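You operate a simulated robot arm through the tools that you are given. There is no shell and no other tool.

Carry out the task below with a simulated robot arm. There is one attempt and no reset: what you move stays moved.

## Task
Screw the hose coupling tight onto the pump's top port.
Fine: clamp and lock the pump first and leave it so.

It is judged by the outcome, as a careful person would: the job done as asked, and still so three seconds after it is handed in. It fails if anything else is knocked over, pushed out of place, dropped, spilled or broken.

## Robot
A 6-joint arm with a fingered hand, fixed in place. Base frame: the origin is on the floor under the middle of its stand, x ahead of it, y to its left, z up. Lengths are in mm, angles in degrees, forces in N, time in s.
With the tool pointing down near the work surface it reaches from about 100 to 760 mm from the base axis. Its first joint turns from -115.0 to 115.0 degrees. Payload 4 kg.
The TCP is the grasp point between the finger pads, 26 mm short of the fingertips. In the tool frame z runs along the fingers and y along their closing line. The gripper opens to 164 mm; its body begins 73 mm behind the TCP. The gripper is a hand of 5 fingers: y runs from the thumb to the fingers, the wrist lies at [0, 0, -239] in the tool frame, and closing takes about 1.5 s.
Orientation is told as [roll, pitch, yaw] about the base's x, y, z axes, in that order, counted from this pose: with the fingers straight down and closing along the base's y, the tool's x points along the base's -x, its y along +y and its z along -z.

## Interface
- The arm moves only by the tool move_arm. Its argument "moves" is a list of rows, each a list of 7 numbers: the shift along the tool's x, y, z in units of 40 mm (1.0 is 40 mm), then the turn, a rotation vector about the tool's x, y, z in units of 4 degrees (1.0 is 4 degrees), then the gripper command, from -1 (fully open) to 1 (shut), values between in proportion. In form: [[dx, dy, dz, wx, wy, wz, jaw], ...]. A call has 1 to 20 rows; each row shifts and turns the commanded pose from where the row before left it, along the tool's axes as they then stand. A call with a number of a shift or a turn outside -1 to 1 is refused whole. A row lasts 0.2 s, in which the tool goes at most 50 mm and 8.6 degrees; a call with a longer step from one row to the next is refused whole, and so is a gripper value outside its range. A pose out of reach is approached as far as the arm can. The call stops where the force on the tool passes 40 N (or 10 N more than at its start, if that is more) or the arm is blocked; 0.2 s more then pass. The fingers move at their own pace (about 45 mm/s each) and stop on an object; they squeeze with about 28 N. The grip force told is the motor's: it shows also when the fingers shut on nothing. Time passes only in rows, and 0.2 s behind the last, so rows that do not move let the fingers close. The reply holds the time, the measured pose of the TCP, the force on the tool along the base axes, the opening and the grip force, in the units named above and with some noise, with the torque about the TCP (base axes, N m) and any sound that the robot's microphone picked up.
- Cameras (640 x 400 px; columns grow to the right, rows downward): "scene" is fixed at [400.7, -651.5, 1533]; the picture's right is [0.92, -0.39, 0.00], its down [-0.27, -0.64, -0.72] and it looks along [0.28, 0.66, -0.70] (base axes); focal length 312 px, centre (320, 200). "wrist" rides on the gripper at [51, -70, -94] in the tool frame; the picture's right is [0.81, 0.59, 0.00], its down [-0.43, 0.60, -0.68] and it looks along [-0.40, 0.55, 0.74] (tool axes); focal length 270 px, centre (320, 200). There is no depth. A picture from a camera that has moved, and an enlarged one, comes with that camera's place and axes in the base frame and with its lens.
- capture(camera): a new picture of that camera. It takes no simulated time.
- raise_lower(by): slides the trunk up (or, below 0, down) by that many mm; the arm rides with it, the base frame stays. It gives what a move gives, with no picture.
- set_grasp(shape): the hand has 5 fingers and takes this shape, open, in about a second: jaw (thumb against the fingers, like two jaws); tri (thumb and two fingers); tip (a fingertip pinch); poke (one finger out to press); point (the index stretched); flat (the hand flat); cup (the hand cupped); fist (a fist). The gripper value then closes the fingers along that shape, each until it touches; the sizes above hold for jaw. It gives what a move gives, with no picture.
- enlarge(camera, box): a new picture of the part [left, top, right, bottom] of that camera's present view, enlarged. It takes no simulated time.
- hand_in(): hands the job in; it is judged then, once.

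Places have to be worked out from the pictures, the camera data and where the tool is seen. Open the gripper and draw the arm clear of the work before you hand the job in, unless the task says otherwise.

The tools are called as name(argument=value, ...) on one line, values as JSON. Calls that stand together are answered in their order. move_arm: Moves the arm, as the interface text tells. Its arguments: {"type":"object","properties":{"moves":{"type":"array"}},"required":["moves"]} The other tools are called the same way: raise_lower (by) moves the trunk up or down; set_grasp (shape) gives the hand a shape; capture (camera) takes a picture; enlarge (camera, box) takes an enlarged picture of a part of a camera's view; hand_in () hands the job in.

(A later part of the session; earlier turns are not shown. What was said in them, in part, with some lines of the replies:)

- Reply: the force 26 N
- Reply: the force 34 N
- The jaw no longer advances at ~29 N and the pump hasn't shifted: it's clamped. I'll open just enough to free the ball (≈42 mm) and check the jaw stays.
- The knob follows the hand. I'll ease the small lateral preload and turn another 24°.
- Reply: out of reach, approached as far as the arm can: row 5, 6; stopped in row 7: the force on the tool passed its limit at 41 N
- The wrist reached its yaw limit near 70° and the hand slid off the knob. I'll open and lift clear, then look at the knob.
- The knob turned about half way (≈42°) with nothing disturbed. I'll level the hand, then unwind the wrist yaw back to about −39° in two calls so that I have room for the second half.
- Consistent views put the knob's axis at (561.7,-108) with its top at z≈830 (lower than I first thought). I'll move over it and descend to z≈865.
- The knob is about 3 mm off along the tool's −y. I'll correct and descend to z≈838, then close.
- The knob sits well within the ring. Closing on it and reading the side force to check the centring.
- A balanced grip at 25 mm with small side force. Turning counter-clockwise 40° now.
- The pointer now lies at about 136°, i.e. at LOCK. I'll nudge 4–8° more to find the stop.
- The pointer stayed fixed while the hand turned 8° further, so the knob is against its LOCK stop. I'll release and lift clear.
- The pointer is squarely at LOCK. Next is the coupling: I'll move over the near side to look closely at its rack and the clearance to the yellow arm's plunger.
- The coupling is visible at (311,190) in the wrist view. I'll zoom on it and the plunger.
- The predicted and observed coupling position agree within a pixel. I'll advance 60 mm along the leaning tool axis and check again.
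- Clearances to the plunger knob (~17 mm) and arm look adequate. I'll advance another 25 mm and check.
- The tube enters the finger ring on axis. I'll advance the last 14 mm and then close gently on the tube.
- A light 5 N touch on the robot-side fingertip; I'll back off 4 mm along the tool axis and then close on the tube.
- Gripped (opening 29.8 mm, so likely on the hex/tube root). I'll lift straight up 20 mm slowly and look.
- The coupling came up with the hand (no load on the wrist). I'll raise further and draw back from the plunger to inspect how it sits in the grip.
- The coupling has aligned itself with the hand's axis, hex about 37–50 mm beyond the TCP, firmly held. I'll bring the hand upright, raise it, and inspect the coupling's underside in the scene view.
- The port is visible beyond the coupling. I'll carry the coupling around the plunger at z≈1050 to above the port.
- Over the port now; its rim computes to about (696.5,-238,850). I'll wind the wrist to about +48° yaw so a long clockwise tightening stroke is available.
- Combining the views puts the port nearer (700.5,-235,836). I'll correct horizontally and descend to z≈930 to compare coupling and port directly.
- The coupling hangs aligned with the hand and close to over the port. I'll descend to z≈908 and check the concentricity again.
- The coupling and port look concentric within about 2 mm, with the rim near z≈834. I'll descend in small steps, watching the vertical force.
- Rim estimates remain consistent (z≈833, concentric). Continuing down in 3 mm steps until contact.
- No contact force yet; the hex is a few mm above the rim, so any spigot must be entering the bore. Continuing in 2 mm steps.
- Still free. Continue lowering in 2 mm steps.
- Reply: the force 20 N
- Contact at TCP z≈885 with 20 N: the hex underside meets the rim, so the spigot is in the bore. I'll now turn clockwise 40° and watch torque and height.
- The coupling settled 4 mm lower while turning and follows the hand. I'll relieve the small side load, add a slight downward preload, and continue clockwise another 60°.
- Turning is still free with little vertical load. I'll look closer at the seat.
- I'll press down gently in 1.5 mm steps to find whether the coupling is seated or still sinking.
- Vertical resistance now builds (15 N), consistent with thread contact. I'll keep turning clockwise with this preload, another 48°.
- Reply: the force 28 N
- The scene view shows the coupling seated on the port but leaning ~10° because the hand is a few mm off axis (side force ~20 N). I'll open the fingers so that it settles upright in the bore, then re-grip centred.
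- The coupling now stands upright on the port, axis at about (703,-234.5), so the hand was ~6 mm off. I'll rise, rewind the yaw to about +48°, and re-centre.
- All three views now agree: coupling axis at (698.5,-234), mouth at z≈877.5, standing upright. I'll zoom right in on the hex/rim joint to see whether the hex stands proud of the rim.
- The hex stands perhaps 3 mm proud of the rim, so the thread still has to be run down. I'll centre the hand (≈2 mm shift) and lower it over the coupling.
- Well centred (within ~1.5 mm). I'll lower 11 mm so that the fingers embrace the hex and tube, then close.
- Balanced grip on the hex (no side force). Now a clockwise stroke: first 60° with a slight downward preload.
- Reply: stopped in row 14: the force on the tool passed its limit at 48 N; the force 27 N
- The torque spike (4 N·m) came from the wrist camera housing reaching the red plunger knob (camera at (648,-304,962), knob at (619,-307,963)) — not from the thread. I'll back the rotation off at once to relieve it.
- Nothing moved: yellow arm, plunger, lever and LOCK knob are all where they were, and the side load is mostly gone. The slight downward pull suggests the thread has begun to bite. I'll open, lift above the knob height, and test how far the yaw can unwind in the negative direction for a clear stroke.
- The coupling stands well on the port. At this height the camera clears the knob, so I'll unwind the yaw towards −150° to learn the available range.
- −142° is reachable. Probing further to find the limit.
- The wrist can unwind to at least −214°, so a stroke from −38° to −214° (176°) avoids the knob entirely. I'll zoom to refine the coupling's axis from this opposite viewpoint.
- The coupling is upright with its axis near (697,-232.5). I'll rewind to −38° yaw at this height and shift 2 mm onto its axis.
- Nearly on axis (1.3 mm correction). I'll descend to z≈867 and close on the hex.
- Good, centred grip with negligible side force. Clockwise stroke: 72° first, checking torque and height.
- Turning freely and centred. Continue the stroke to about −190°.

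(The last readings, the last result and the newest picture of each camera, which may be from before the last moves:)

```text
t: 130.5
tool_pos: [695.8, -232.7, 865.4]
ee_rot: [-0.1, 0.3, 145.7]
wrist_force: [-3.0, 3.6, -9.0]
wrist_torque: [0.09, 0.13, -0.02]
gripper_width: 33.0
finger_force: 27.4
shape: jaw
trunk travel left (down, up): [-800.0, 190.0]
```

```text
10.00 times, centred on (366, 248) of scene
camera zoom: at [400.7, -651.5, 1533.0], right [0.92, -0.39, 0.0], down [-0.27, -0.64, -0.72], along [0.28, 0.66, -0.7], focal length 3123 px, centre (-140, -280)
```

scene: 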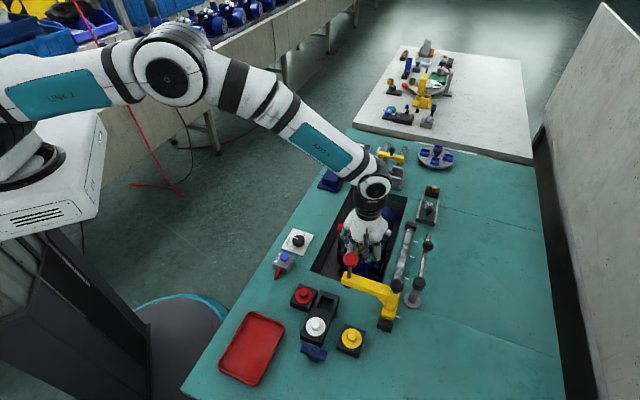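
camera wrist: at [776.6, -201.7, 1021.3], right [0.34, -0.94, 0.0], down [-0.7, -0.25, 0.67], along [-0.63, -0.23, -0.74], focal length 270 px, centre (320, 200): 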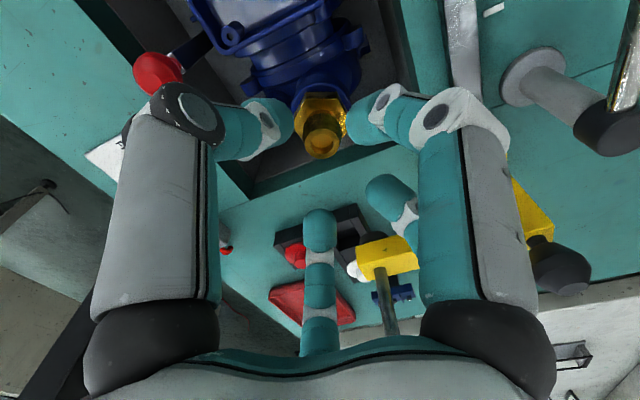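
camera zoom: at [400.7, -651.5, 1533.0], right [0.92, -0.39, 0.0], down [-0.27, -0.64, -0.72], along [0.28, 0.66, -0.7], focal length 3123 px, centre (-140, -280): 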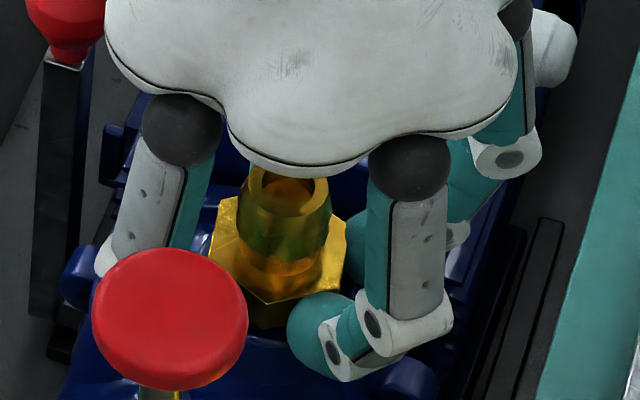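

The hand is now being pulled down (−9 N): the thread has engaged and draws the coupling in. I'll open, rewind in place to −38°, follow down ~1.5 mm and re-grip.

move_arm(moves=[[0, 0, 0, 0, 0, 0, 0.6], [0, 0, 0, 0, 0, 0, 0.35], [0, 0, 0, 0, 0, 0, 0.35], [0, 0, 0, 0, 0, 0, 0.35], [0, 0, 0, 0, 0, -1, 0.35], [0, 0, 0, 0, 0, -1, 0.35], [0, 0, 0, 0, 0, -1, 0.35], [0, 0, 0, 0, 0, -1, 0.35], [0, 0, 0, 0, 0, -1, 0.35], [0, 0, 0, 0, 0, -1, 0.35], [0, 0, 0, 0, 0, -1, 0.35], [0, 0, 0, 0, 0, -1, 0.35], [0, 0, 0, 0, 0, -1, 0.35], [0, 0, 0, 0, 0, -1, 0.35], [0, 0, 0, 0, 0, -1, 0.35], [0, 0, 0, 0, 0, -1, 0.35], [0, 0, 0, 0, 0, -1, 0.35], [0, 0, 0, 0, 0, -1, 0.35], [0, 0, 0, 0, 0, -1, 0.35], [0, 0, 0, 0, 0, -1, 0.35]])

move_arm(moves=[[0, 0, 0, 0, 0, -1, 0.35], [0, 0, 0, 0, 0, -1, 0.35], [0, 0, 0, 0, 0, -1, 0.35], [0, 0, 0, 0, 0, -1, 0.35], [0, 0, 0, 0, 0, -1, 0.35], [0, 0, 0, 0, 0, -1, 0.35], [0, 0, 0, 0, 0, -1, 0.35], [0, 0, 0, 0, 0, -1, 0.35], [0, 0, 0, 0, 0, -1, 0.35], [0, 0, 0, 0, 0, -1, 0.35], [0, 0, 0, 0, 0, -1, 0.35], [0, 0, 0, 0, 0, -1, 0.35], [0, 0, 0, 0, 0, -1, 0.35], [0, 0, 0, 0, 0, -1, 0.35], [0, 0, 0, 0, 0, -1, 0.35], [0, 0, 0, 0, 0, -1, 0.35], [0, 0, 0, 0, 0, -1, 0.35], [0, 0, 0, 0, 0, -1, 0.35], [0, 0, 0, 0, 0, -1, 0.35], [0, 0, 0, 0, 0, -1, 0.35]])

move_arm(moves=[[0, 0, 0, 0, 0, -1, 0.35], [0, 0, 0, 0, 0, -1, 0.35], [0, 0, 0, 0, 0, -1, 0.35], [0, 0, 0, 0, 0, -1, 0.35], [0, 0, 0, 0, 0, -1, 0.35], [0, 0, 0, 0, 0, -1, 0.35], [0, 0, 0, 0, 0, -1, 0.35], [0, 0, 0, 0, 0, -1, 0.35], [0, 0, 0, 0, 0, 0, 0.35]])

enlarge(camera="wrist", box=[240, 80, 400, 240])

enlarge(camera="scene", box=[346, 228, 386, 268])

```text
t: 134.7
tool_pos: [696.4, -233.2, 866.2]
ee_rot: [0.3, 0.3, -150.1]
wrist_force: [-0.2, 0.1, 0.3]
wrist_torque: [-0.02, 0.0, 0.01]
gripper_width: 52.6
finger_force: 0.1
shape: jaw
trunk travel left (down, up): [-800.0, 190.0]
```

```text
t: 138.9
tool_pos: [695.5, -233.5, 866.6]
ee_rot: [0.3, -0.3, -70.2]
wrist_force: [0.0, -0.2, 0.7]
wrist_torque: [0.0, -0.01, 0.0]
gripper_width: 52.9
finger_force: 0.0
shape: jaw
trunk travel left (down, up): [-800.0, 190.0]
```

```text
t: 140.9
tool_pos: [695.9, -231.6, 865.7]
ee_rot: [0.2, -0.3, -38.2]
wrist_force: [0.0, 0.5, -0.7]
wrist_torque: [0.03, 0.01, -0.05]
gripper_width: 52.9
finger_force: 0.1
shape: jaw
trunk travel left (down, up): [-800.0, 190.0]
```

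```text
2.50 times, centred on (320, 160) of wrist
camera zoom: at [614.0, -255.2, 958.5], right [-0.27, 0.96, 0.0], down [0.7, 0.2, 0.68], along [0.66, 0.18, -0.73], focal length 676 px, centre (320, 300)
```

zoom: 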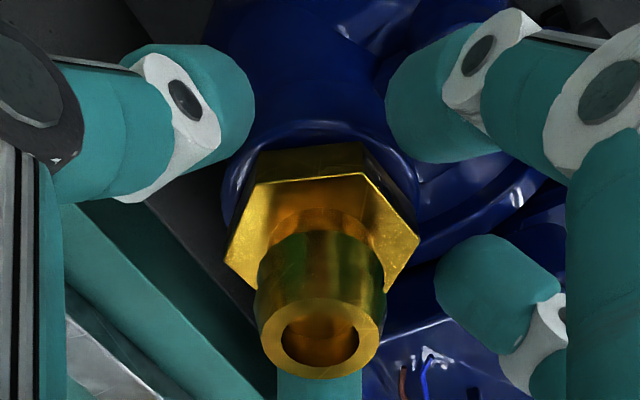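

```text
10.00 times, centred on (366, 248) of scene
camera zoom: at [400.7, -651.5, 1533.0], right [0.92, -0.39, 0.0], down [-0.27, -0.64, -0.72], along [0.28, 0.66, -0.7], focal length 3123 px, centre (-140, -280)
```

zoom: 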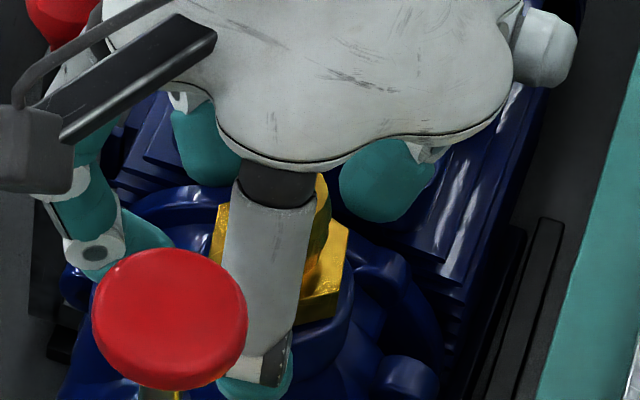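

The coupling has come down about 4 mm over that stroke. Re-gripping 2.5 mm lower and running the second clockwise stroke while following down slightly.

move_arm(moves=[[0, 0, 0.06, 0, 0, 0, 0.35], [0, 0, 0, 0, 0, 0, 0.5], [0, 0, 0, 0, 0, 0, 0.7], [0, 0, 0, 0, 0, 0, 1], [0, 0, 0, 0, 0, 0, 1], [0, 0, 0, 0, 0, 0, 1], [0, 0, 0, 0, 0, 0, 1]])

move_arm(moves=[[0, 0, 0.002, 0, 0, 1, 1], [0, 0, 0.002, 0, 0, 1, 1], [0, 0, 0.002, 0, 0, 1, 1], [0, 0, 0.002, 0, 0, 1, 1], [0, 0, 0.002, 0, 0, 1, 1], [0, 0, 0.002, 0, 0, 1, 1], [0, 0, 0.002, 0, 0, 1, 1], [0, 0, 0.002, 0, 0, 1, 1], [0, 0, 0.002, 0, 0, 1, 1], [0, 0, 0.002, 0, 0, 1, 1], [0, 0, 0.002, 0, 0, 1, 1], [0, 0, 0.002, 0, 0, 1, 1], [0, 0, 0.002, 0, 0, 1, 1], [0, 0, 0.002, 0, 0, 1, 1], [0, 0, 0.002, 0, 0, 1, 1], [0, 0, 0.002, 0, 0, 1, 1], [0, 0, 0.002, 0, 0, 1, 1], [0, 0, 0.002, 0, 0, 1, 1], [0, 0, 0.002, 0, 0, 1, 1], [0, 0, 0.002, 0, 0, 1, 1]])

```text
t: 142.5
tool_pos: [697.4, -233.5, 864.0]
ee_rot: [0.3, -0.3, -38.3]
wrist_force: [-1.6, 0.5, 0.3]
wrist_torque: [-0.04, 0.02, 0.03]
gripper_width: 32.7
finger_force: 28.1
shape: jaw
trunk travel left (down, up): [-800.0, 190.0]
```

```text
t: 146.7
tool_pos: [695.8, -232.7, 863.3]
ee_rot: [0.4, 0.1, -118.2]
wrist_force: [-1.3, 0.4, 7.1]
wrist_torque: [0.13, 0.1, 0.1]
gripper_width: 32.9
finger_force: 28.4
shape: jaw
trunk travel left (down, up): [-800.0, 190.0]
```

Slight upward reaction now (+7 N), so it is descending less than I followed. Continue the stroke without further lowering.

move_arm(moves=[[0, 0, 0, 0, 0, 1, 1], [0, 0, 0, 0, 0, 1, 1], [0, 0, 0, 0, 0, 1, 1], [0, 0, 0, 0, 0, 1, 1], [0, 0, 0, 0, 0, 1, 1], [0, 0, 0, 0, 0, 1, 1], [0, 0, 0, 0, 0, 1, 1], [0, 0, 0, 0, 0, 1, 1], [0, 0, 0, 0, 0, 1, 1], [0, 0, 0, 0, 0, 1, 1], [0, 0, 0, 0, 0, 1, 1], [0, 0, 0, 0, 0, 1, 1], [0, 0, 0, 0, 0, 1, 1], [0, 0, 0, 0, 0, 1, 1], [0, 0, 0, 0, 0, 1, 1], [0, 0, 0, 0, 0, 1, 1], [0, 0, 0, 0, 0, 1, 1], [0, 0, 0, 0, 0, 1, 1], [0, 0, 0, 0, 0, 1, 1], [0, 0, 0, 0, 0, 1, 1]])

move_arm(moves=[[0, 0, 0, 0, 0, 1, 1], [0, 0, 0, 0, 0, 1, 1], [0, 0, 0, 0, 0, 1, 1], [0, 0, 0, 0, 0, 1, 1], [0, 0, 0, 0, 0, 0, 1]])

enlarge(camera="wrist", box=[240, 80, 400, 240])

enlarge(camera="scene", box=[346, 228, 386, 268])

```text
t: 150.9
tool_pos: [694.4, -230.9, 861.7]
ee_rot: [-0.2, 0.3, 161.4]
wrist_force: [-11.0, 6.0, 0.8]
wrist_torque: [0.07, 0.27, 0.26]
gripper_width: 32.3
finger_force: 27.9
shape: jaw
trunk travel left (down, up): [-800.0, 190.0]
```

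```text
t: 152.1
tool_pos: [696.9, -231.7, 860.7]
ee_rot: [-0.2, 0.2, 145.7]
wrist_force: [-4.6, 6.1, 0.2]
wrist_torque: [0.17, -0.06, 0.41]
gripper_width: 30.7
finger_force: 28.4
shape: jaw
trunk travel left (down, up): [-800.0, 190.0]
```

```text
2.50 times, centred on (320, 160) of wrist
camera zoom: at [777.8, -202.1, 953.6], right [0.34, -0.94, 0.0], down [-0.7, -0.25, 0.67], along [-0.63, -0.23, -0.74], focal length 676 px, centre (320, 300)
```

zoom: 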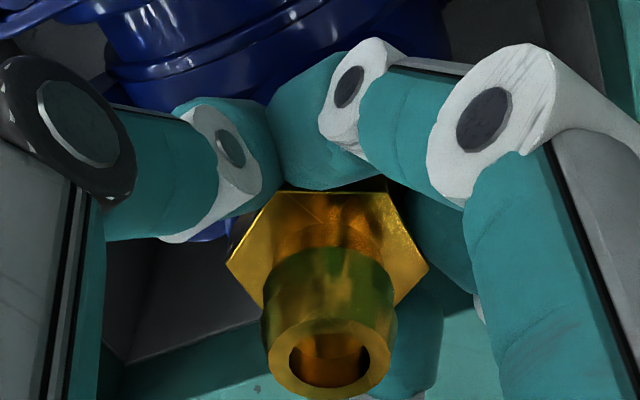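

```text
10.00 times, centred on (366, 248) of scene
camera zoom: at [400.7, -651.5, 1533.0], right [0.92, -0.39, 0.0], down [-0.27, -0.64, -0.72], along [0.28, 0.66, -0.7], focal length 3123 px, centre (-140, -280)
```

zoom: 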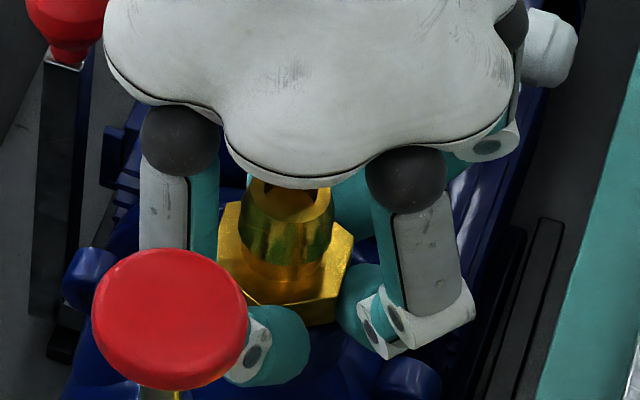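

Torque has risen to about 0.4 N·m and one finger is slipping round a hex corner, so the coupling is getting tight. I'll open and inspect how it sits.

move_arm(moves=[[0, 0, 0, 0, 0, 0, 0.6], [0, 0, 0, 0, 0, 0, 0.35], [0, 0, 0, 0, 0, 0, 0.35], [0, 0, 0, 0, 0, 0, 0.35], [0, 0, -0.5, 0, 0, 0, 0.35], [0, 0, -0.8, 0, 0, 0, 0.35], [0, 0, 0, 0, 0, 0, 0.35]])

enlarge(camera="scene", box=[350, 238, 382, 262])

enlarge(camera="wrist", box=[270, 70, 370, 170])

```text
t: 153.7
tool_pos: [696.6, -233.7, 912.9]
ee_rot: [-0.1, 0.3, 145.7]
wrist_force: [-0.7, -0.1, 0.2]
wrist_torque: [0.01, -0.02, -0.01]
gripper_width: 52.9
finger_force: 0.1
shape: jaw
trunk travel left (down, up): [-800.0, 190.0]
```

```text
16.00 times, centred on (366, 250) of scene
camera zoom: at [400.7, -651.5, 1533.0], right [0.92, -0.39, 0.0], down [-0.27, -0.64, -0.72], along [0.28, 0.66, -0.7], focal length 4997 px, centre (-416, -600)
```

zoom: 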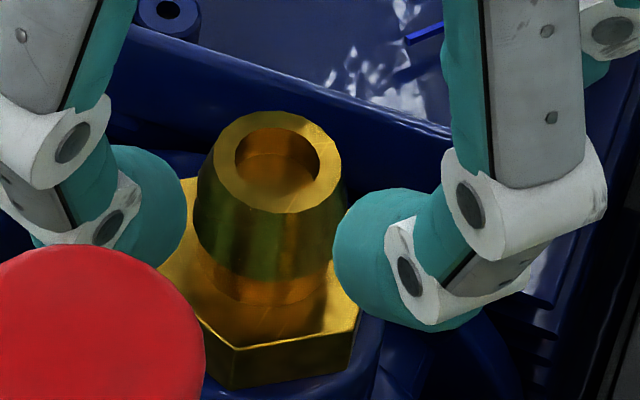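

```text
4.00 times, centred on (320, 120) of wrist
camera zoom: at [777.5, -202.9, 1006.7], right [0.34, -0.94, 0.0], down [-0.7, -0.25, 0.67], along [-0.63, -0.23, -0.74], focal length 1081 px, centre (320, 520)
```

zoom: 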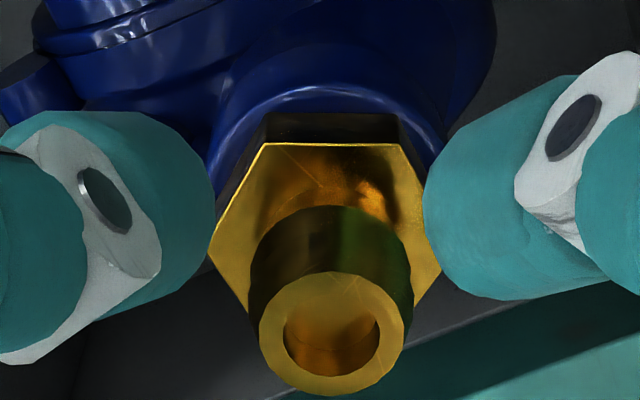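

The hex is now practically flush with the rim (it came down ~3.5 mm more) and stands true. For the final tightening I'll rewind 140°, re-centre and grip the hex afresh.

move_arm(moves=[[0.035, 0.005, 0, 0, 0, -1, 0.35], [0, 0, 0, 0, 0, -1, 0.35], [0, 0, 0, 0, 0, -1, 0.35], [0, 0, 0, 0, 0, -1, 0.35], [0, 0, 0, 0, 0, -1, 0.35], [0, 0, 0, 0, 0, -1, 0.35], [0, 0, 0, 0, 0, -1, 0.35], [0, 0, 0, 0, 0, -1, 0.35], [0, 0, 0, 0, 0, -1, 0.35], [0, 0, 0, 0, 0, -1, 0.35], [0, 0, 0, 0, 0, -1, 0.35], [0, 0, 0, 0, 0, -1, 0.35], [0, 0, 0, 0, 0, -1, 0.35], [0, 0, 0, 0, 0, -1, 0.35], [0, 0, 0, 0, 0, -1, 0.35], [0, 0, 0, 0, 0, -1, 0.35], [0, 0, 0, 0, 0, -1, 0.35], [0, 0, 0, 0, 0, -1, 0.35], [0, 0, 0, 0, 0, -1, 0.35], [0, 0, 0, 0, 0, -1, 0.35]])

move_arm(moves=[[0, 0, 0, 0, 0, -1, 0.35], [0, 0, 0, 0, 0, -1, 0.35], [0, 0, 0, 0, 0, -1, 0.35], [0, 0, 0, 0, 0, -1, 0.35], [0, 0, 0, 0, 0, -1, 0.35], [0, 0, 0, 0, 0, -1, 0.35], [0, 0, 0, 0, 0, -1, 0.35], [0, 0, 0, 0, 0, -1, 0.35], [0, 0, 0, 0, 0, -1, 0.35], [0, 0, 0, 0, 0, -1, 0.35], [0, 0, 0, 0, 0, -1, 0.35], [0, 0, 0, 0, 0, -1, 0.35], [0, 0, 0, 0, 0, -1, 0.35], [0, 0, 0, 0, 0, -1, 0.35], [0, 0, 0, 0, 0, -1, 0.35], [0, 0, 0.3, 0, 0, 0, 0.35], [0, 0, 0, 0, 0, 0, 0.35]])

enlarge(camera="wrist", box=[260, 80, 380, 200])

enlarge(camera="scene", box=[350, 238, 382, 262])

```text
t: 157.9
tool_pos: [698.1, -233.1, 914.9]
ee_rot: [0.3, 0.2, -134.2]
wrist_force: [0.0, 0.9, 0.3]
wrist_torque: [0.02, -0.03, -0.02]
gripper_width: 53.2
finger_force: 0.1
shape: jaw
trunk travel left (down, up): [-800.0, 190.0]
```

```text
t: 161.5
tool_pos: [697.4, -232.9, 902.4]
ee_rot: [0.2, -0.2, -74.3]
wrist_force: [-0.2, -0.3, -0.3]
wrist_torque: [-0.02, -0.02, -0.03]
gripper_width: 52.8
finger_force: 0.1
shape: jaw
trunk travel left (down, up): [-800.0, 190.0]
```

```text
3.33 times, centred on (320, 140) of wrist
camera zoom: at [617.0, -203.2, 994.0], right [0.35, 0.94, 0.0], down [0.69, -0.25, 0.68], along [0.64, -0.23, -0.73], focal length 901 px, centre (320, 400)
```

zoom: 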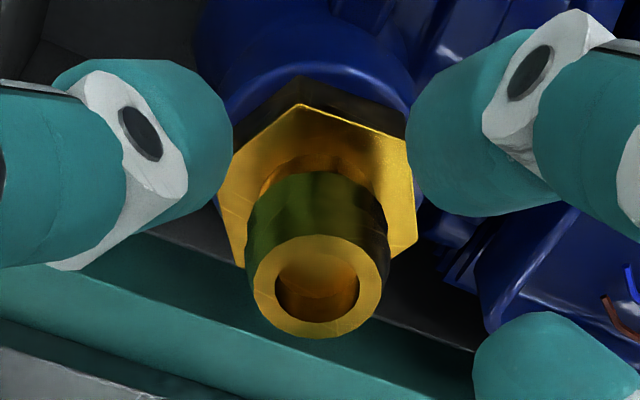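

```text
16.00 times, centred on (366, 250) of scene
camera zoom: at [400.7, -651.5, 1533.0], right [0.92, -0.39, 0.0], down [-0.27, -0.64, -0.72], along [0.28, 0.66, -0.7], focal length 4997 px, centre (-416, -600)
```

zoom: 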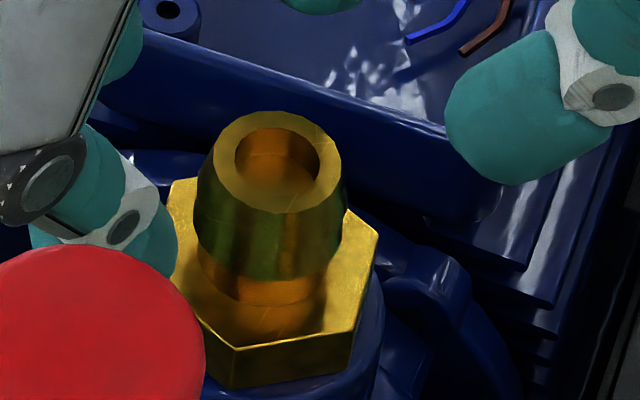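

Centred within half a millimetre. Descend to z≈863, grip the hex and turn clockwise.

move_arm(moves=[[0, 0, 0.5, 0, 0, 0, 0.35], [0, 0, 0.47, 0, 0, 0, 0.35], [0, 0, 0, 0, 0, 0, 0.35], [0, 0, 0, 0, 0, 0, 0.5], [0, 0, 0, 0, 0, 0, 0.7], [0, 0, 0, 0, 0, 0, 1], [0, 0, 0, 0, 0, 0, 1], [0, 0, 0, 0, 0, 0, 1]])

move_arm(moves=[[0, 0, 0, 0, 0, 1, 1], [0, 0, 0, 0, 0, 1, 1], [0, 0, 0, 0, 0, 1, 1], [0, 0, 0, 0, 0, 1, 1], [0, 0, 0, 0, 0, 1, 1], [0, 0, 0, 0, 0, 0, 1]])

enlarge(camera="wrist", box=[240, 80, 400, 240])

enlarge(camera="scene", box=[346, 228, 386, 268])

```text
t: 163.3
tool_pos: [697.0, -233.3, 862.9]
ee_rot: [0.4, -0.2, -74.3]
wrist_force: [-0.6, 0.6, 0.3]
wrist_torque: [-0.02, 0.03, -0.01]
gripper_width: 32.6
finger_force: 28.3
shape: jaw
trunk travel left (down, up): [-800.0, 190.0]
```

```text
t: 164.7
tool_pos: [696.3, -236.4, 863.1]
ee_rot: [0.4, -0.1, -94.4]
wrist_force: [-2.4, -12.0, 0.0]
wrist_torque: [-0.04, 0.18, 0.44]
gripper_width: 32.2
finger_force: 27.8
shape: jaw
trunk travel left (down, up): [-800.0, 190.0]
```

```text
2.50 times, centred on (320, 160) of wrist
camera zoom: at [631.5, -179.0, 955.2], right [0.65, 0.76, 0.0], down [0.56, -0.48, 0.68], along [0.52, -0.44, -0.73], focal length 676 px, centre (320, 300)
```

zoom: 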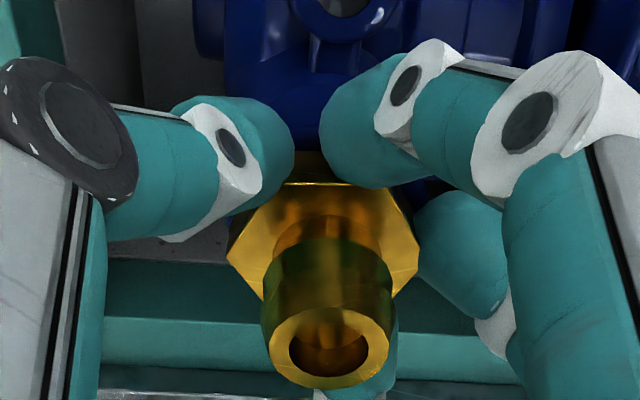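

```text
10.00 times, centred on (366, 248) of scene
camera zoom: at [400.7, -651.5, 1533.0], right [0.92, -0.39, 0.0], down [-0.27, -0.64, -0.72], along [0.28, 0.66, -0.7], focal length 3123 px, centre (-140, -280)
```

zoom: 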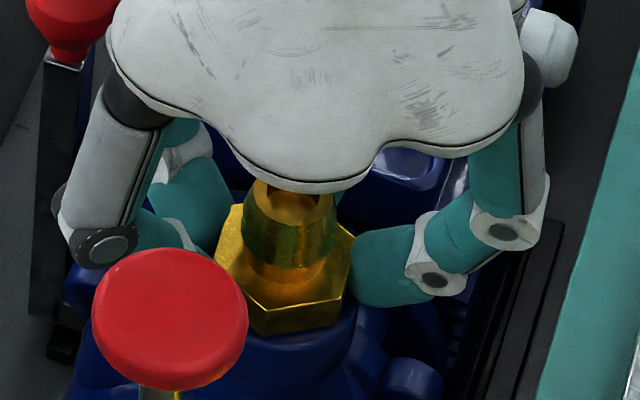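

The hand turned 20° while the hex corner stayed put and the torque reached 0.44 N·m — it is resisting firmly. I'll push a little further to see whether it takes up any more.

move_arm(moves=[[0, 0, 0, 0, 0, 1, 1], [0, 0, 0, 0, 0, 1, 1], [0, 0, 0, 0, 0, 1, 1], [0, 0, 0, 0, 0, 1, 1], [0, 0, 0, 0, 0, 0, 1]])

enlarge(camera="wrist", box=[240, 80, 400, 240])

enlarge(camera="scene", box=[346, 228, 386, 268])

```text
t: 165.9
tool_pos: [694.7, -234.4, 862.4]
ee_rot: [0.2, 0.2, -110.3]
wrist_force: [-16.9, -8.2, -0.3]
wrist_torque: [0.17, 0.66, 0.79]
gripper_width: 31.5
finger_force: 28.8
shape: jaw
trunk travel left (down, up): [-800.0, 190.0]
```

```text
2.50 times, centred on (320, 160) of wrist
camera zoom: at [648.2, -161.9, 955.2], right [0.83, 0.55, 0.0], down [0.41, -0.61, 0.68], along [0.38, -0.56, -0.73], focal length 676 px, centre (320, 300)
```

zoom: 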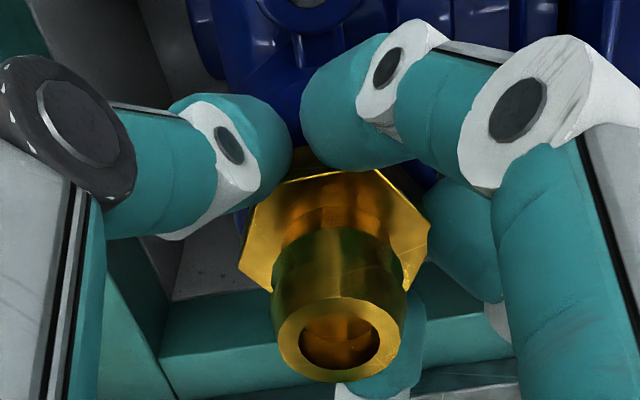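

```text
10.00 times, centred on (366, 248) of scene
camera zoom: at [400.7, -651.5, 1533.0], right [0.92, -0.39, 0.0], down [-0.27, -0.64, -0.72], along [0.28, 0.66, -0.7], focal length 3123 px, centre (-140, -280)
```

zoom: 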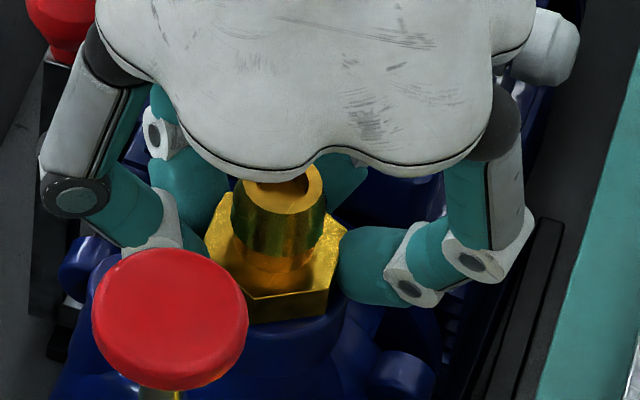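

The torque is up to 0.8 N·m, and the whole pump seems to shift a few mm under the load. I'll stop turning and release to see how everything rests.

move_arm(moves=[[0, 0, 0, 0, 0, 0, 0.6], [0, 0, 0, 0, 0, 0, 0.35], [0, 0, 0, 0, 0, 0, 0.35], [0, 0, 0, 0, 0, 0, 0.35], [0, 0, -0.5, 0, 0, 0, 0.35], [0, 0, -1, 0, 0, 0, 0.35], [0, 0, -1, 0, 0, 0, 0.35], [0, 0, -1, 0, 0, 0, 0.35], [0, 0, 0, 0, 0, 0, 0.35]])

enlarge(camera="scene", box=[346, 228, 386, 268])

enlarge(camera="scene", box=[300, 200, 420, 290])

capture(camera="wrist")

```text
t: 167.9
tool_pos: [695.7, -235.2, 1001.6]
ee_rot: [0.3, 0.1, -110.3]
wrist_force: [0.2, 0.4, -0.3]
wrist_torque: [0.03, 0.04, -0.01]
gripper_width: 52.9
finger_force: 0.0
shape: jaw
trunk travel left (down, up): [-800.0, 190.0]
```

```text
10.00 times, centred on (366, 248) of scene
camera zoom: at [400.7, -651.5, 1533.0], right [0.92, -0.39, 0.0], down [-0.27, -0.64, -0.72], along [0.28, 0.66, -0.7], focal length 3123 px, centre (-140, -280)
```

zoom: 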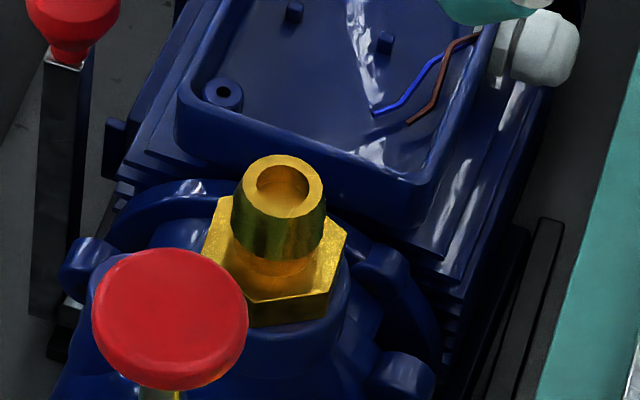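

```text
4.44 times, centred on (360, 245) of scene
camera zoom: at [400.7, -651.5, 1533.0], right [0.92, -0.39, 0.0], down [-0.27, -0.64, -0.72], along [0.28, 0.66, -0.7], focal length 1388 px, centre (142, 0)
```

zoom: 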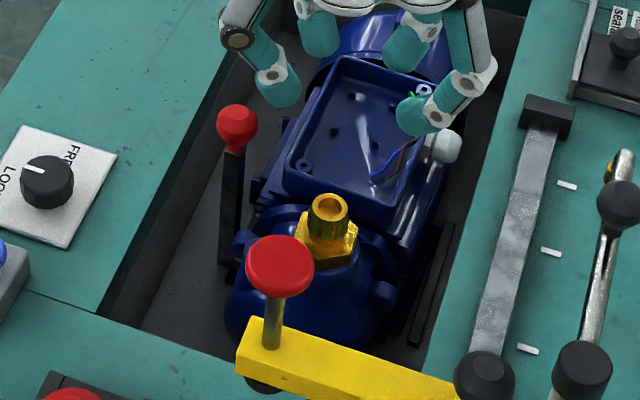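

```text
taken
camera wrist: at [648.6, -161.5, 1095.0], right [0.83, 0.56, 0.0], down [0.41, -0.61, 0.68], along [0.38, -0.56, -0.73], focal length 270 px, centre (320, 200)
```

wrist: 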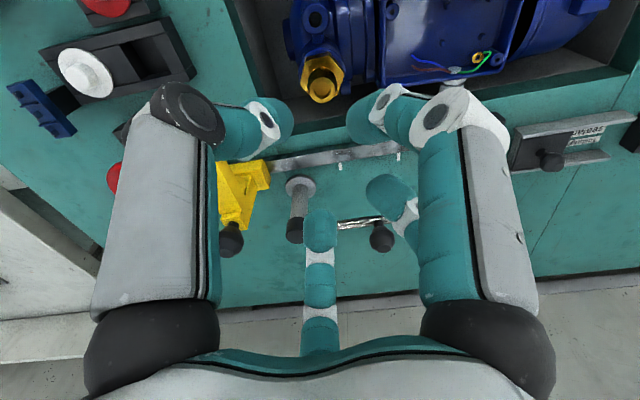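

The lever and knob are unchanged, but I need to check whether the pump itself shifted. I'll take the same zooms as at the start to compare.

enlarge(camera="scene", box=[320, 240, 400, 290])

enlarge(camera="scene", box=[310, 210, 390, 260])

enlarge(camera="scene", box=[300, 210, 400, 280])

```text
8.00 times, centred on (360, 265) of scene
camera zoom: at [400.7, -651.5, 1533.0], right [0.92, -0.39, 0.0], down [-0.27, -0.64, -0.72], along [0.28, 0.66, -0.7], focal length 2499 px, centre (0, -320)
```

zoom: 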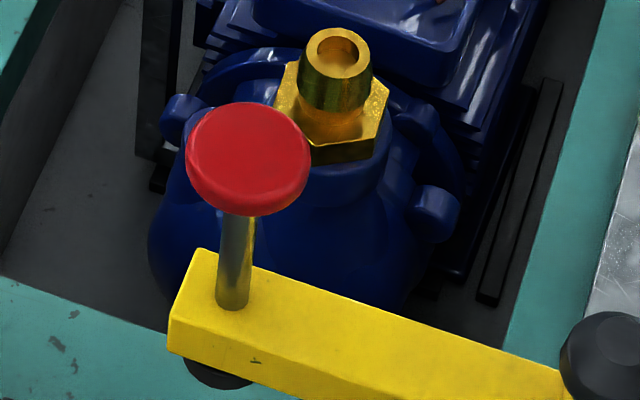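

```text
8.00 times, centred on (350, 235) of scene
camera zoom: at [400.7, -651.5, 1533.0], right [0.92, -0.39, 0.0], down [-0.27, -0.64, -0.72], along [0.28, 0.66, -0.7], focal length 2499 px, centre (80, -80)
```

zoom: 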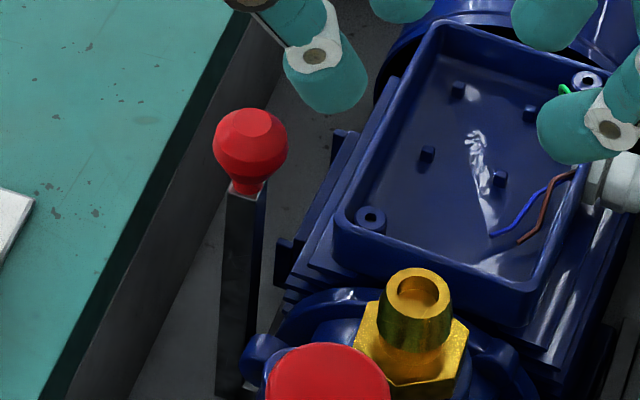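

```text
5.71 times, centred on (350, 245) of scene
camera zoom: at [400.7, -651.5, 1533.0], right [0.92, -0.39, 0.0], down [-0.27, -0.64, -0.72], along [0.28, 0.66, -0.7], focal length 1785 px, centre (149, -57)
```

zoom: 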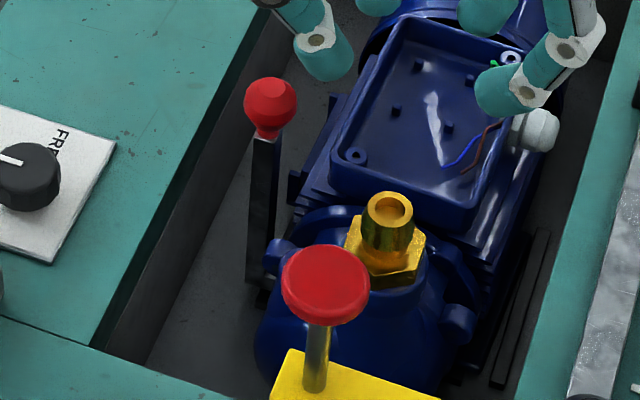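

Comparing with the start, the pump's nose has yawed about 3 mm (≈1°) under the tightening torque, while the coupling itself did not turn any further relative to the pump — it is hard against its seat. I'll zoom from the wrist camera on the seat and the clamp toe.

enlarge(camera="wrist", box=[270, 20, 380, 120])

enlarge(camera="scene", box=[325, 215, 365, 265])

enlarge(camera="scene", box=[354, 244, 378, 264])

```text
4.00 times, centred on (325, 70) of wrist
camera zoom: at [648.6, -161.5, 1095.0], right [0.83, 0.56, 0.0], down [0.41, -0.61, 0.68], along [0.38, -0.56, -0.73], focal length 1081 px, centre (300, 720)
```

zoom: 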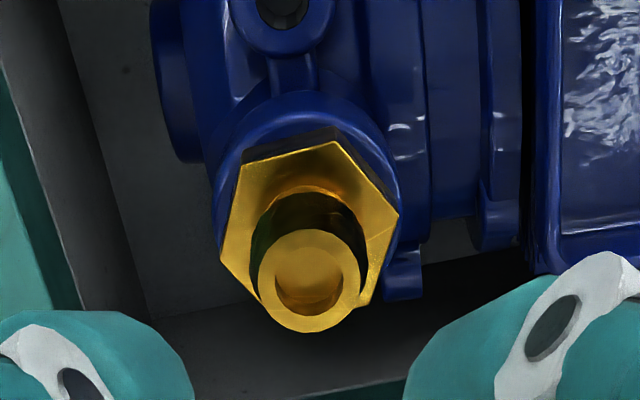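

```text
8.00 times, centred on (345, 240) of scene
camera zoom: at [400.7, -651.5, 1533.0], right [0.92, -0.39, 0.0], down [-0.27, -0.64, -0.72], along [0.28, 0.66, -0.7], focal length 2499 px, centre (120, -120)
```

zoom: 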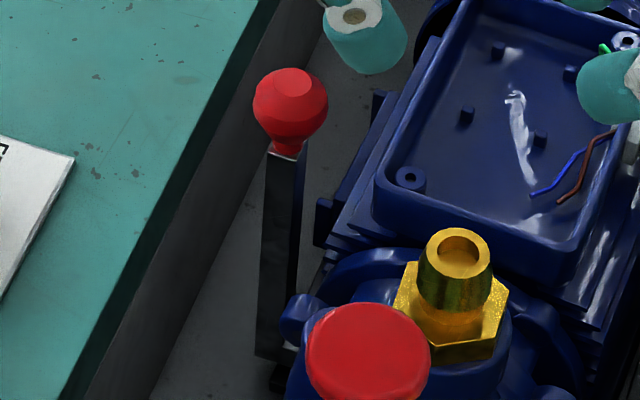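

```text
16.00 times, centred on (366, 254) of scene
camera zoom: at [400.7, -651.5, 1533.0], right [0.92, -0.39, 0.0], down [-0.27, -0.64, -0.72], along [0.28, 0.66, -0.7], focal length 4997 px, centre (-416, -664)
```

zoom: 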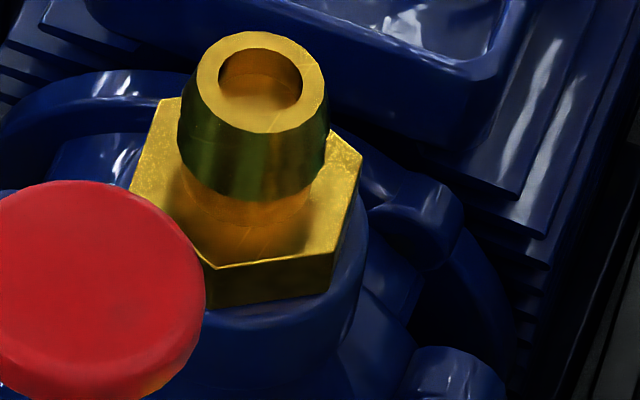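

The seat looks flush and the coupling upright. To be sure, I'll take a low-angle look at the joint: move the hand to the left of the pump and tilt the camera closer to horizontal.

move_arm(moves=[[0.577, -0.753, 0, 0, 0, 0, 0.35], [0.577, -0.753, 0, 0, 0, 0, 0.35], [0.577, -0.753, 0, 0, 0, 0, 0.35], [0, 0, 0, -0.875, -0.638, 0, 0.35], [0, 0, 0, -0.875, -0.638, 0, 0.35], [0, 0, 0, -0.875, -0.638, 0, 0.35], [0, 0, 0, -0.875, -0.638, 0, 0.35], [0, 0, 0, -0.875, -0.638, 0, 0.35], [0, 0, 0, -0.875, -0.638, 0, 0.35], [0.18, -0.248, 0.629, 0, 0, 0, 0.35], [0.18, -0.248, 0.629, 0, 0, 0, 0.35], [0.18, -0.248, 0.629, 0, 0, 0, 0.35], [0, 0, 0, 0, 0, 0, 0.35]])

capture(camera="wrist")

capture(camera="scene")

```text
t: 170.7
tool_pos: [637.0, -137.9, 917.9]
ee_rot: [21.8, -14.9, -113.2]
wrist_force: [-0.5, 0.4, 0.0]
wrist_torque: [0.03, 0.03, 0.01]
gripper_width: 53.0
finger_force: 0.1
shape: jaw
trunk travel left (down, up): [-800.0, 190.0]
```

```text
taken
camera wrist: at [571.1, -38.5, 963.4], right [0.83, 0.56, 0.0], down [0.2, -0.3, 0.93], along [0.52, -0.77, -0.36], focal length 270 px, centre (320, 200)
```

wrist: 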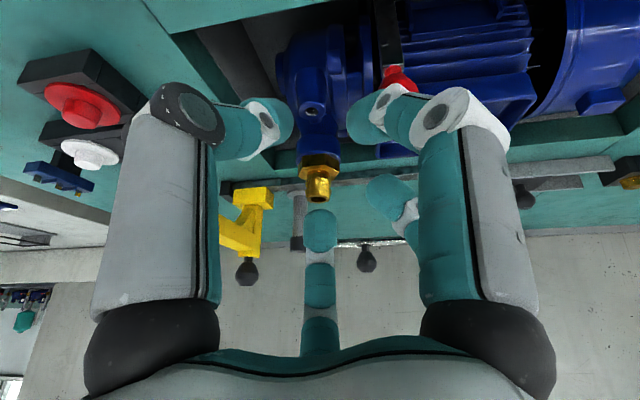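

```text
taken
```

scene: 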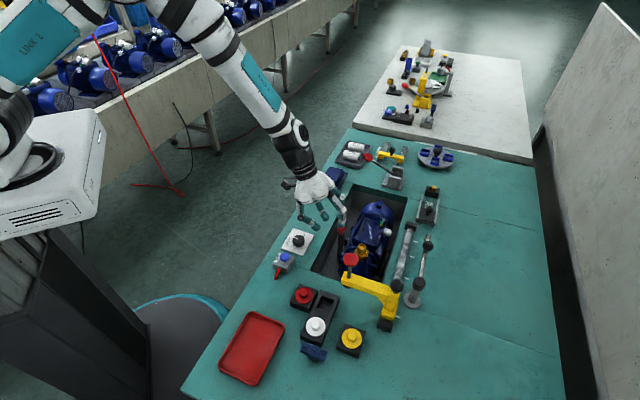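

The side view is available now; zooming in on the coupling and the port.

enlarge(camera="wrist", box=[285, 130, 365, 220])

enlarge(camera="wrist", box=[270, 0, 470, 130])

enlarge(camera="scene", box=[310, 190, 410, 280])

```text
4.44 times, centred on (325, 175) of wrist
camera zoom: at [571.1, -38.5, 963.4], right [0.83, 0.56, 0.0], down [0.2, -0.3, 0.93], along [0.52, -0.77, -0.36], focal length 1201 px, centre (298, 311)
```

zoom: 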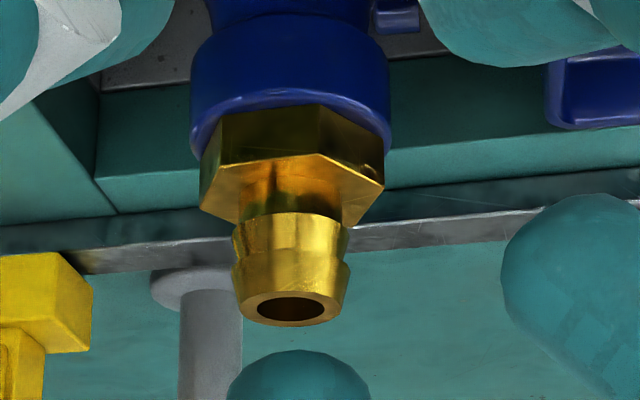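

```text
3.08 times, centred on (370, 65) of wrist
camera zoom: at [571.1, -38.5, 963.4], right [0.83, 0.56, 0.0], down [0.2, -0.3, 0.93], along [0.52, -0.77, -0.36], focal length 832 px, centre (166, 615)
```

zoom: 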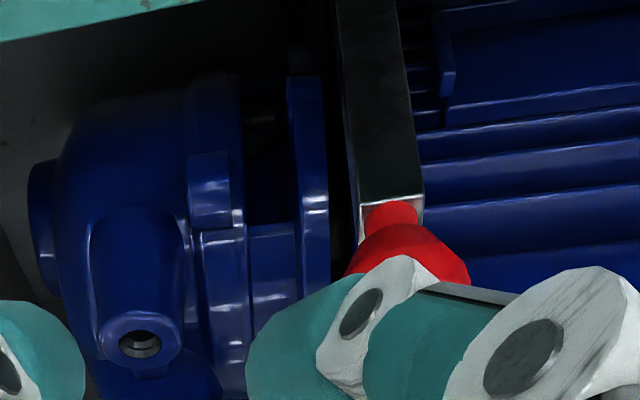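

```text
4.44 times, centred on (360, 235) of scene
camera zoom: at [400.7, -651.5, 1533.0], right [0.92, -0.39, 0.0], down [-0.27, -0.64, -0.72], along [0.28, 0.66, -0.7], focal length 1388 px, centre (142, 44)
```

zoom: 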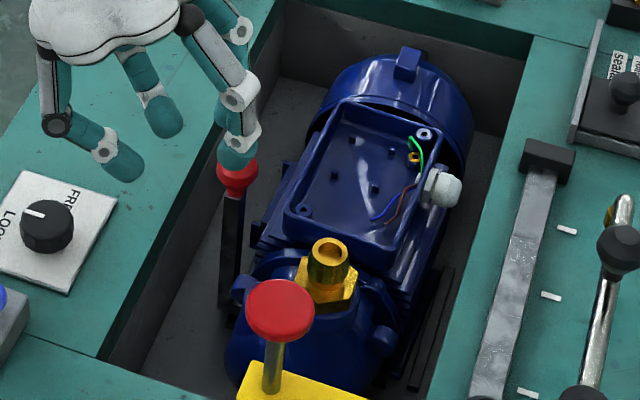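

The side view shows the hex fully down on the rim, square and without any gap. I'll level the hand again and look down the bay to verify that the clamp toe is still against the pump, since the pump yawed slightly under torque.

move_arm(moves=[[0, 0, -0.8, 0, 0, 0, 0.35], [0, 0, 0, 0.875, 0.638, 0, 0.35], [0, 0, 0, 0.875, 0.638, 0, 0.35], [0, 0, 0, 0.875, 0.638, 0, 0.35], [0, 0, 0, 0.875, 0.638, 0, 0.35], [0, 0, 0, 0.875, 0.638, 0, 0.35], [0, 0, 0, 0.875, 0.638, 0, 0.35], [0, 0, -0.8, 0, 0, -1, 0.35], [0, 0, -0.5, 0, 0, -1, 0.35], [0, 0, 0, 0, 0, -1, 0.35], [0, 0, 0, 0, 0, -1, 0.35], [0, 0, 0, 0, 0, -1, 0.35], [0, 0, 0, 0, 0, -1, 0.35], [0, 0, 0, 0, 0, -1, 0.35], [0, 0, 0, 0, 0, -1, 0.35], [0, 0, 0, 0, 0, -1, 0.35], [0, 0, 0, 0, 0, -1, 0.35], [0, 0, 0, 0, 0, -1, 0.35], [0, 0, 0, 0, 0, -1, 0.35], [0, 0, 0, 0, 0, -1, 0.35]])

move_arm(moves=[[0, 0, 0, 0, 0, -1, 0.35], [0, 0, 0, 0, 0, -1, 0.35], [0, 0, 0, 0, 0, -1, 0.35], [0, 0, 0, 0, 0, -1, 0.35], [0, 0, 0, 0, 0, -1, 0.35], [0, 0, 0, 0, 0, -1, 0.35], [0, 0, 0, 0, 0, -1, 0.35], [0, 0, 0, 0, 0, -1, 0.35], [0, 0, 0, 0, 0, -1, 0.35], [0, 0, 0, 0, 0, -1, 0.35], [0, 0, 0, 0, 0, -1, 0.35], [0, 0, 0, 0, 0, -1, 0.35], [0, 0, 0, 0, 0, 0, 0.35]])

capture(camera="wrist")

```text
t: 174.9
tool_pos: [628.7, -125.9, 999.3]
ee_rot: [0.3, -0.1, -58.3]
wrist_force: [-0.7, -0.2, 0.3]
wrist_torque: [-0.02, 0.01, -0.03]
gripper_width: 53.2
finger_force: 0.0
shape: jaw
trunk travel left (down, up): [-800.0, 190.0]
```

```text
t: 177.7
tool_pos: [627.0, -125.8, 999.7]
ee_rot: [0.0, -0.2, -10.2]
wrist_force: [-0.1, 0.5, -1.2]
wrist_torque: [0.03, -0.01, 0.02]
gripper_width: 53.1
finger_force: 0.1
shape: jaw
trunk travel left (down, up): [-800.0, 190.0]
```

```text
taken
camera wrist: at [566.2, -184.3, 1091.6], right [-0.69, 0.72, 0.0], down [0.53, 0.51, 0.68], along [0.49, 0.47, -0.73], focal length 270 px, centre (320, 200)
```

wrist: 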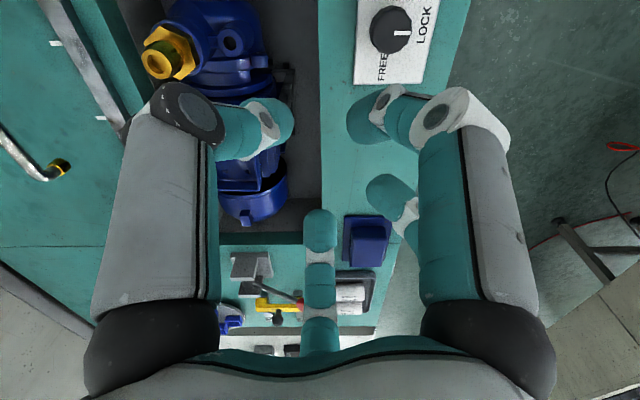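

I'll shift over the pump for a straight look at the toe.

move_arm(moves=[[-0.61, -0.62, -0.3, 0, 0, 0, 0.35], [-0.61, -0.62, 0, 0, 0, 0, 0.35], [-0.61, -0.62, 0, 0, 0, 0, 0.35], [0, 0, 0, 0, 0, 0, 0.35]])

capture(camera="wrist")

enlarge(camera="wrist", box=[250, 20, 410, 160])

enlarge(camera="wrist", box=[330, 50, 430, 130])

```text
t: 178.7
tool_pos: [686.7, -211.0, 1010.5]
ee_rot: [0.1, -0.3, -10.3]
wrist_force: [-0.3, -1.0, -0.2]
wrist_torque: [-0.03, 0.0, 0.0]
gripper_width: 53.0
finger_force: 0.0
shape: jaw
trunk travel left (down, up): [-800.0, 190.0]
```

```text
taken
camera wrist: at [624.7, -269.9, 1104.3], right [-0.69, 0.72, 0.0], down [0.53, 0.51, 0.68], along [0.49, 0.47, -0.73], focal length 270 px, centre (320, 200)
```

wrist: 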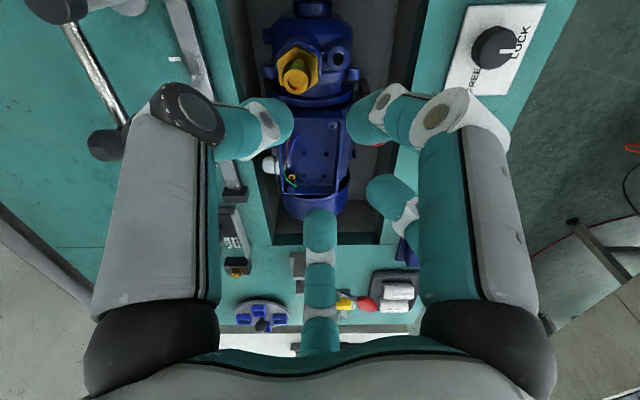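

```text
2.86 times, centred on (330, 90) of wrist
camera zoom: at [624.7, -269.9, 1104.3], right [-0.69, 0.72, 0.0], down [0.53, 0.51, 0.68], along [0.49, 0.47, -0.73], focal length 772 px, centre (291, 514)
```

zoom: 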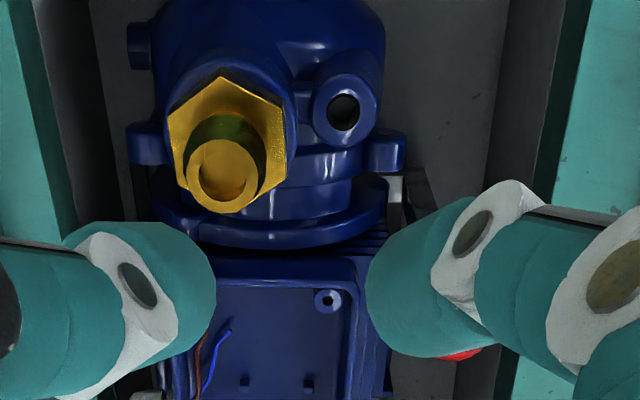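

```text
5.00 times, centred on (380, 90) of wrist
camera zoom: at [624.7, -269.9, 1104.3], right [-0.69, 0.72, 0.0], down [0.53, 0.51, 0.68], along [0.49, 0.47, -0.73], focal length 1351 px, centre (20, 750)
```

zoom: 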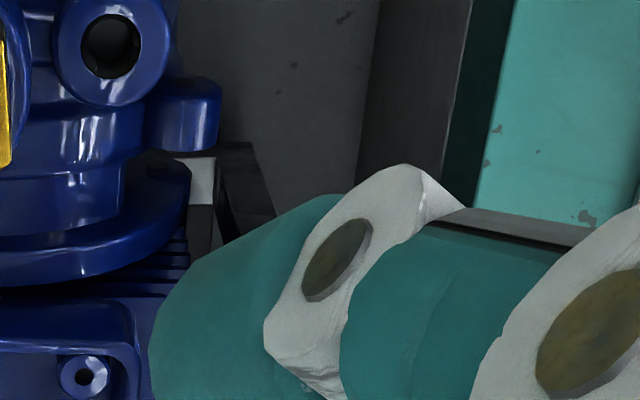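

The clamp toe is still in under the pump's side, the lever is in place and the knob reads LOCK; the hex is flush and held at ~0.8 N·m without turning. I'll raise the hand, open it and draw the arm clear, then check everything once more.

move_arm(moves=[[0, 0, -1, 0, 0, 0, 0.35], [0, 0, -0.8, 0, 0, 0, 0.35], [0.9, 0.4, 0, 0, 0, 0, 0], [0.9, 0.6, 0, 0, 0, 0, -0.5], [0.6, 0.8, 0, 0, 0, 0, -1], [0.3, 0.95, 0, 0, 0, 0, -1], [0.3, 0.95, 0, 0, 0, 0, -1], [0.3, 0.95, 0, 0, 0, 0, -1], [0.3, 0.95, 0, 0, 0, 0, -1], [0, 0, 0, 0, 0, 0, -1]])

capture(camera="scene")

enlarge(camera="scene", box=[300, 180, 460, 280])

enlarge(camera="scene", box=[260, 260, 420, 360])

enlarge(camera="scene", box=[320, 240, 400, 290])

```text
t: 180.9
tool_pos: [584.8, 35.5, 1081.6]
ee_rot: [0.0, -0.4, -10.4]
wrist_force: [0.0, -0.8, -0.4]
wrist_torque: [0.01, -0.01, -0.01]
gripper_width: 163.9
finger_force: 0.1
shape: jaw
trunk travel left (down, up): [-800.0, 190.0]
```

```text
taken
```

scene: 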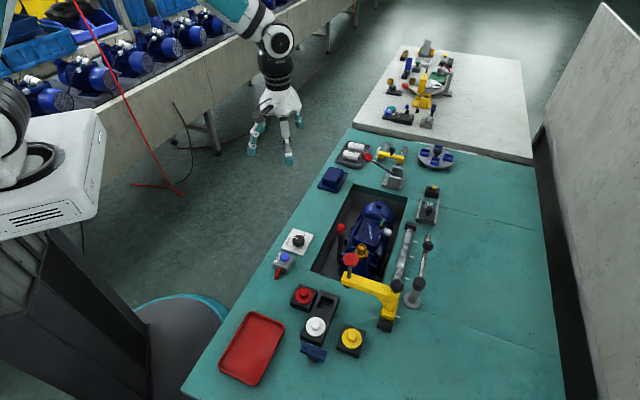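

```text
4.00 times, centred on (380, 230) of scene
camera zoom: at [400.7, -651.5, 1533.0], right [0.92, -0.39, 0.0], down [-0.27, -0.64, -0.72], along [0.28, 0.66, -0.7], focal length 1249 px, centre (80, 80)
```

zoom: 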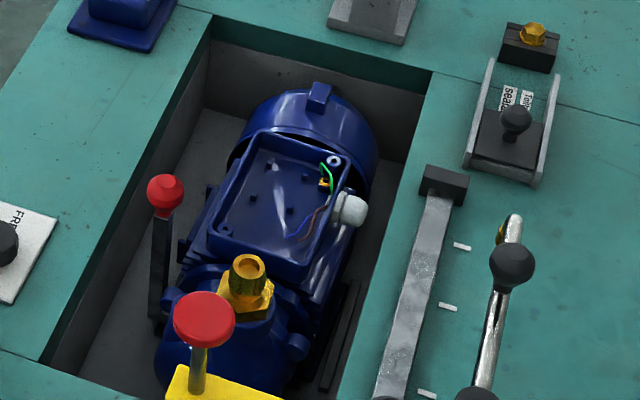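

```text
4.00 times, centred on (340, 310) of scene
camera zoom: at [400.7, -651.5, 1533.0], right [0.92, -0.39, 0.0], down [-0.27, -0.64, -0.72], along [0.28, 0.66, -0.7], focal length 1249 px, centre (240, -240)
```

zoom: 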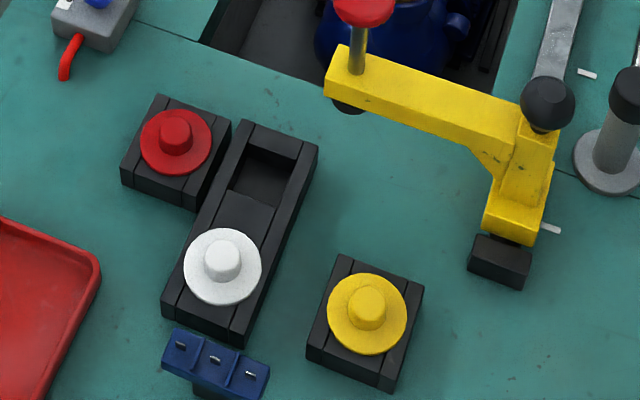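

```text
8.00 times, centred on (360, 265) of scene
camera zoom: at [400.7, -651.5, 1533.0], right [0.92, -0.39, 0.0], down [-0.27, -0.64, -0.72], along [0.28, 0.66, -0.7], focal length 2499 px, centre (0, -320)
```

zoom: 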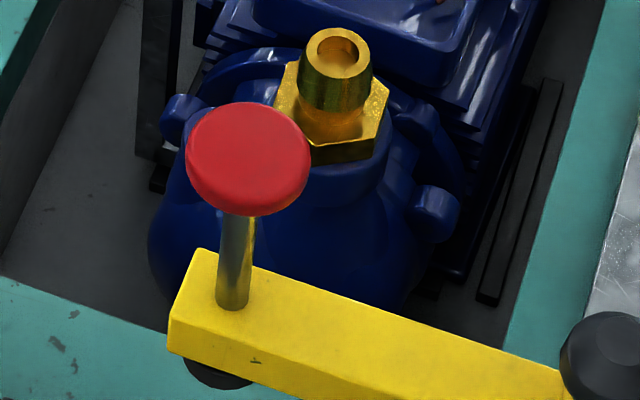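

Everything else is undisturbed: rack pieces, yellow arm, AIR button and levers are as at the start; the coupling sits flush and upright on the port, the clamp is in, the knob is at LOCK, and the open hand is clear of the work. Handing the job in.

hand_in()

```text
The job is handed in.
```

I clamped the pump, locked it, and screwed the hose coupling down onto the top port. The job is handed in. The result hasn't been returned, so I don't know how it was judged.

- **Clamp and lock:** I pushed the red-ball lever in until its toe pressed firmly against the pump. I then turned the FREE/LOCK knob to LOCK, up against its stop. Both were still in place at the end.
- **Coupling:** It drew down as I turned it, and a low side view showed the hex flush on the port rim and straight. At the end it held at about 0.8 N·m without turning any further. I don't know what torque counts as tight here.
- **Pump shift:** During the final tightening the pump turned about 1–3° in its bay, a few millimetres at the nose. The toe was still in under the pump's side afterwards. I did not try to turn it back, because that would have loosened the coupling.
- **Bump:** Part-way through, the wrist camera housing hit the red plunger knob on the yellow arm and the move stopped on force. I backed off, and pictures before and after show the arm and plunger had not moved.

Everything else on the bench looks as it did at the start, and the hand is open and clear of the work.
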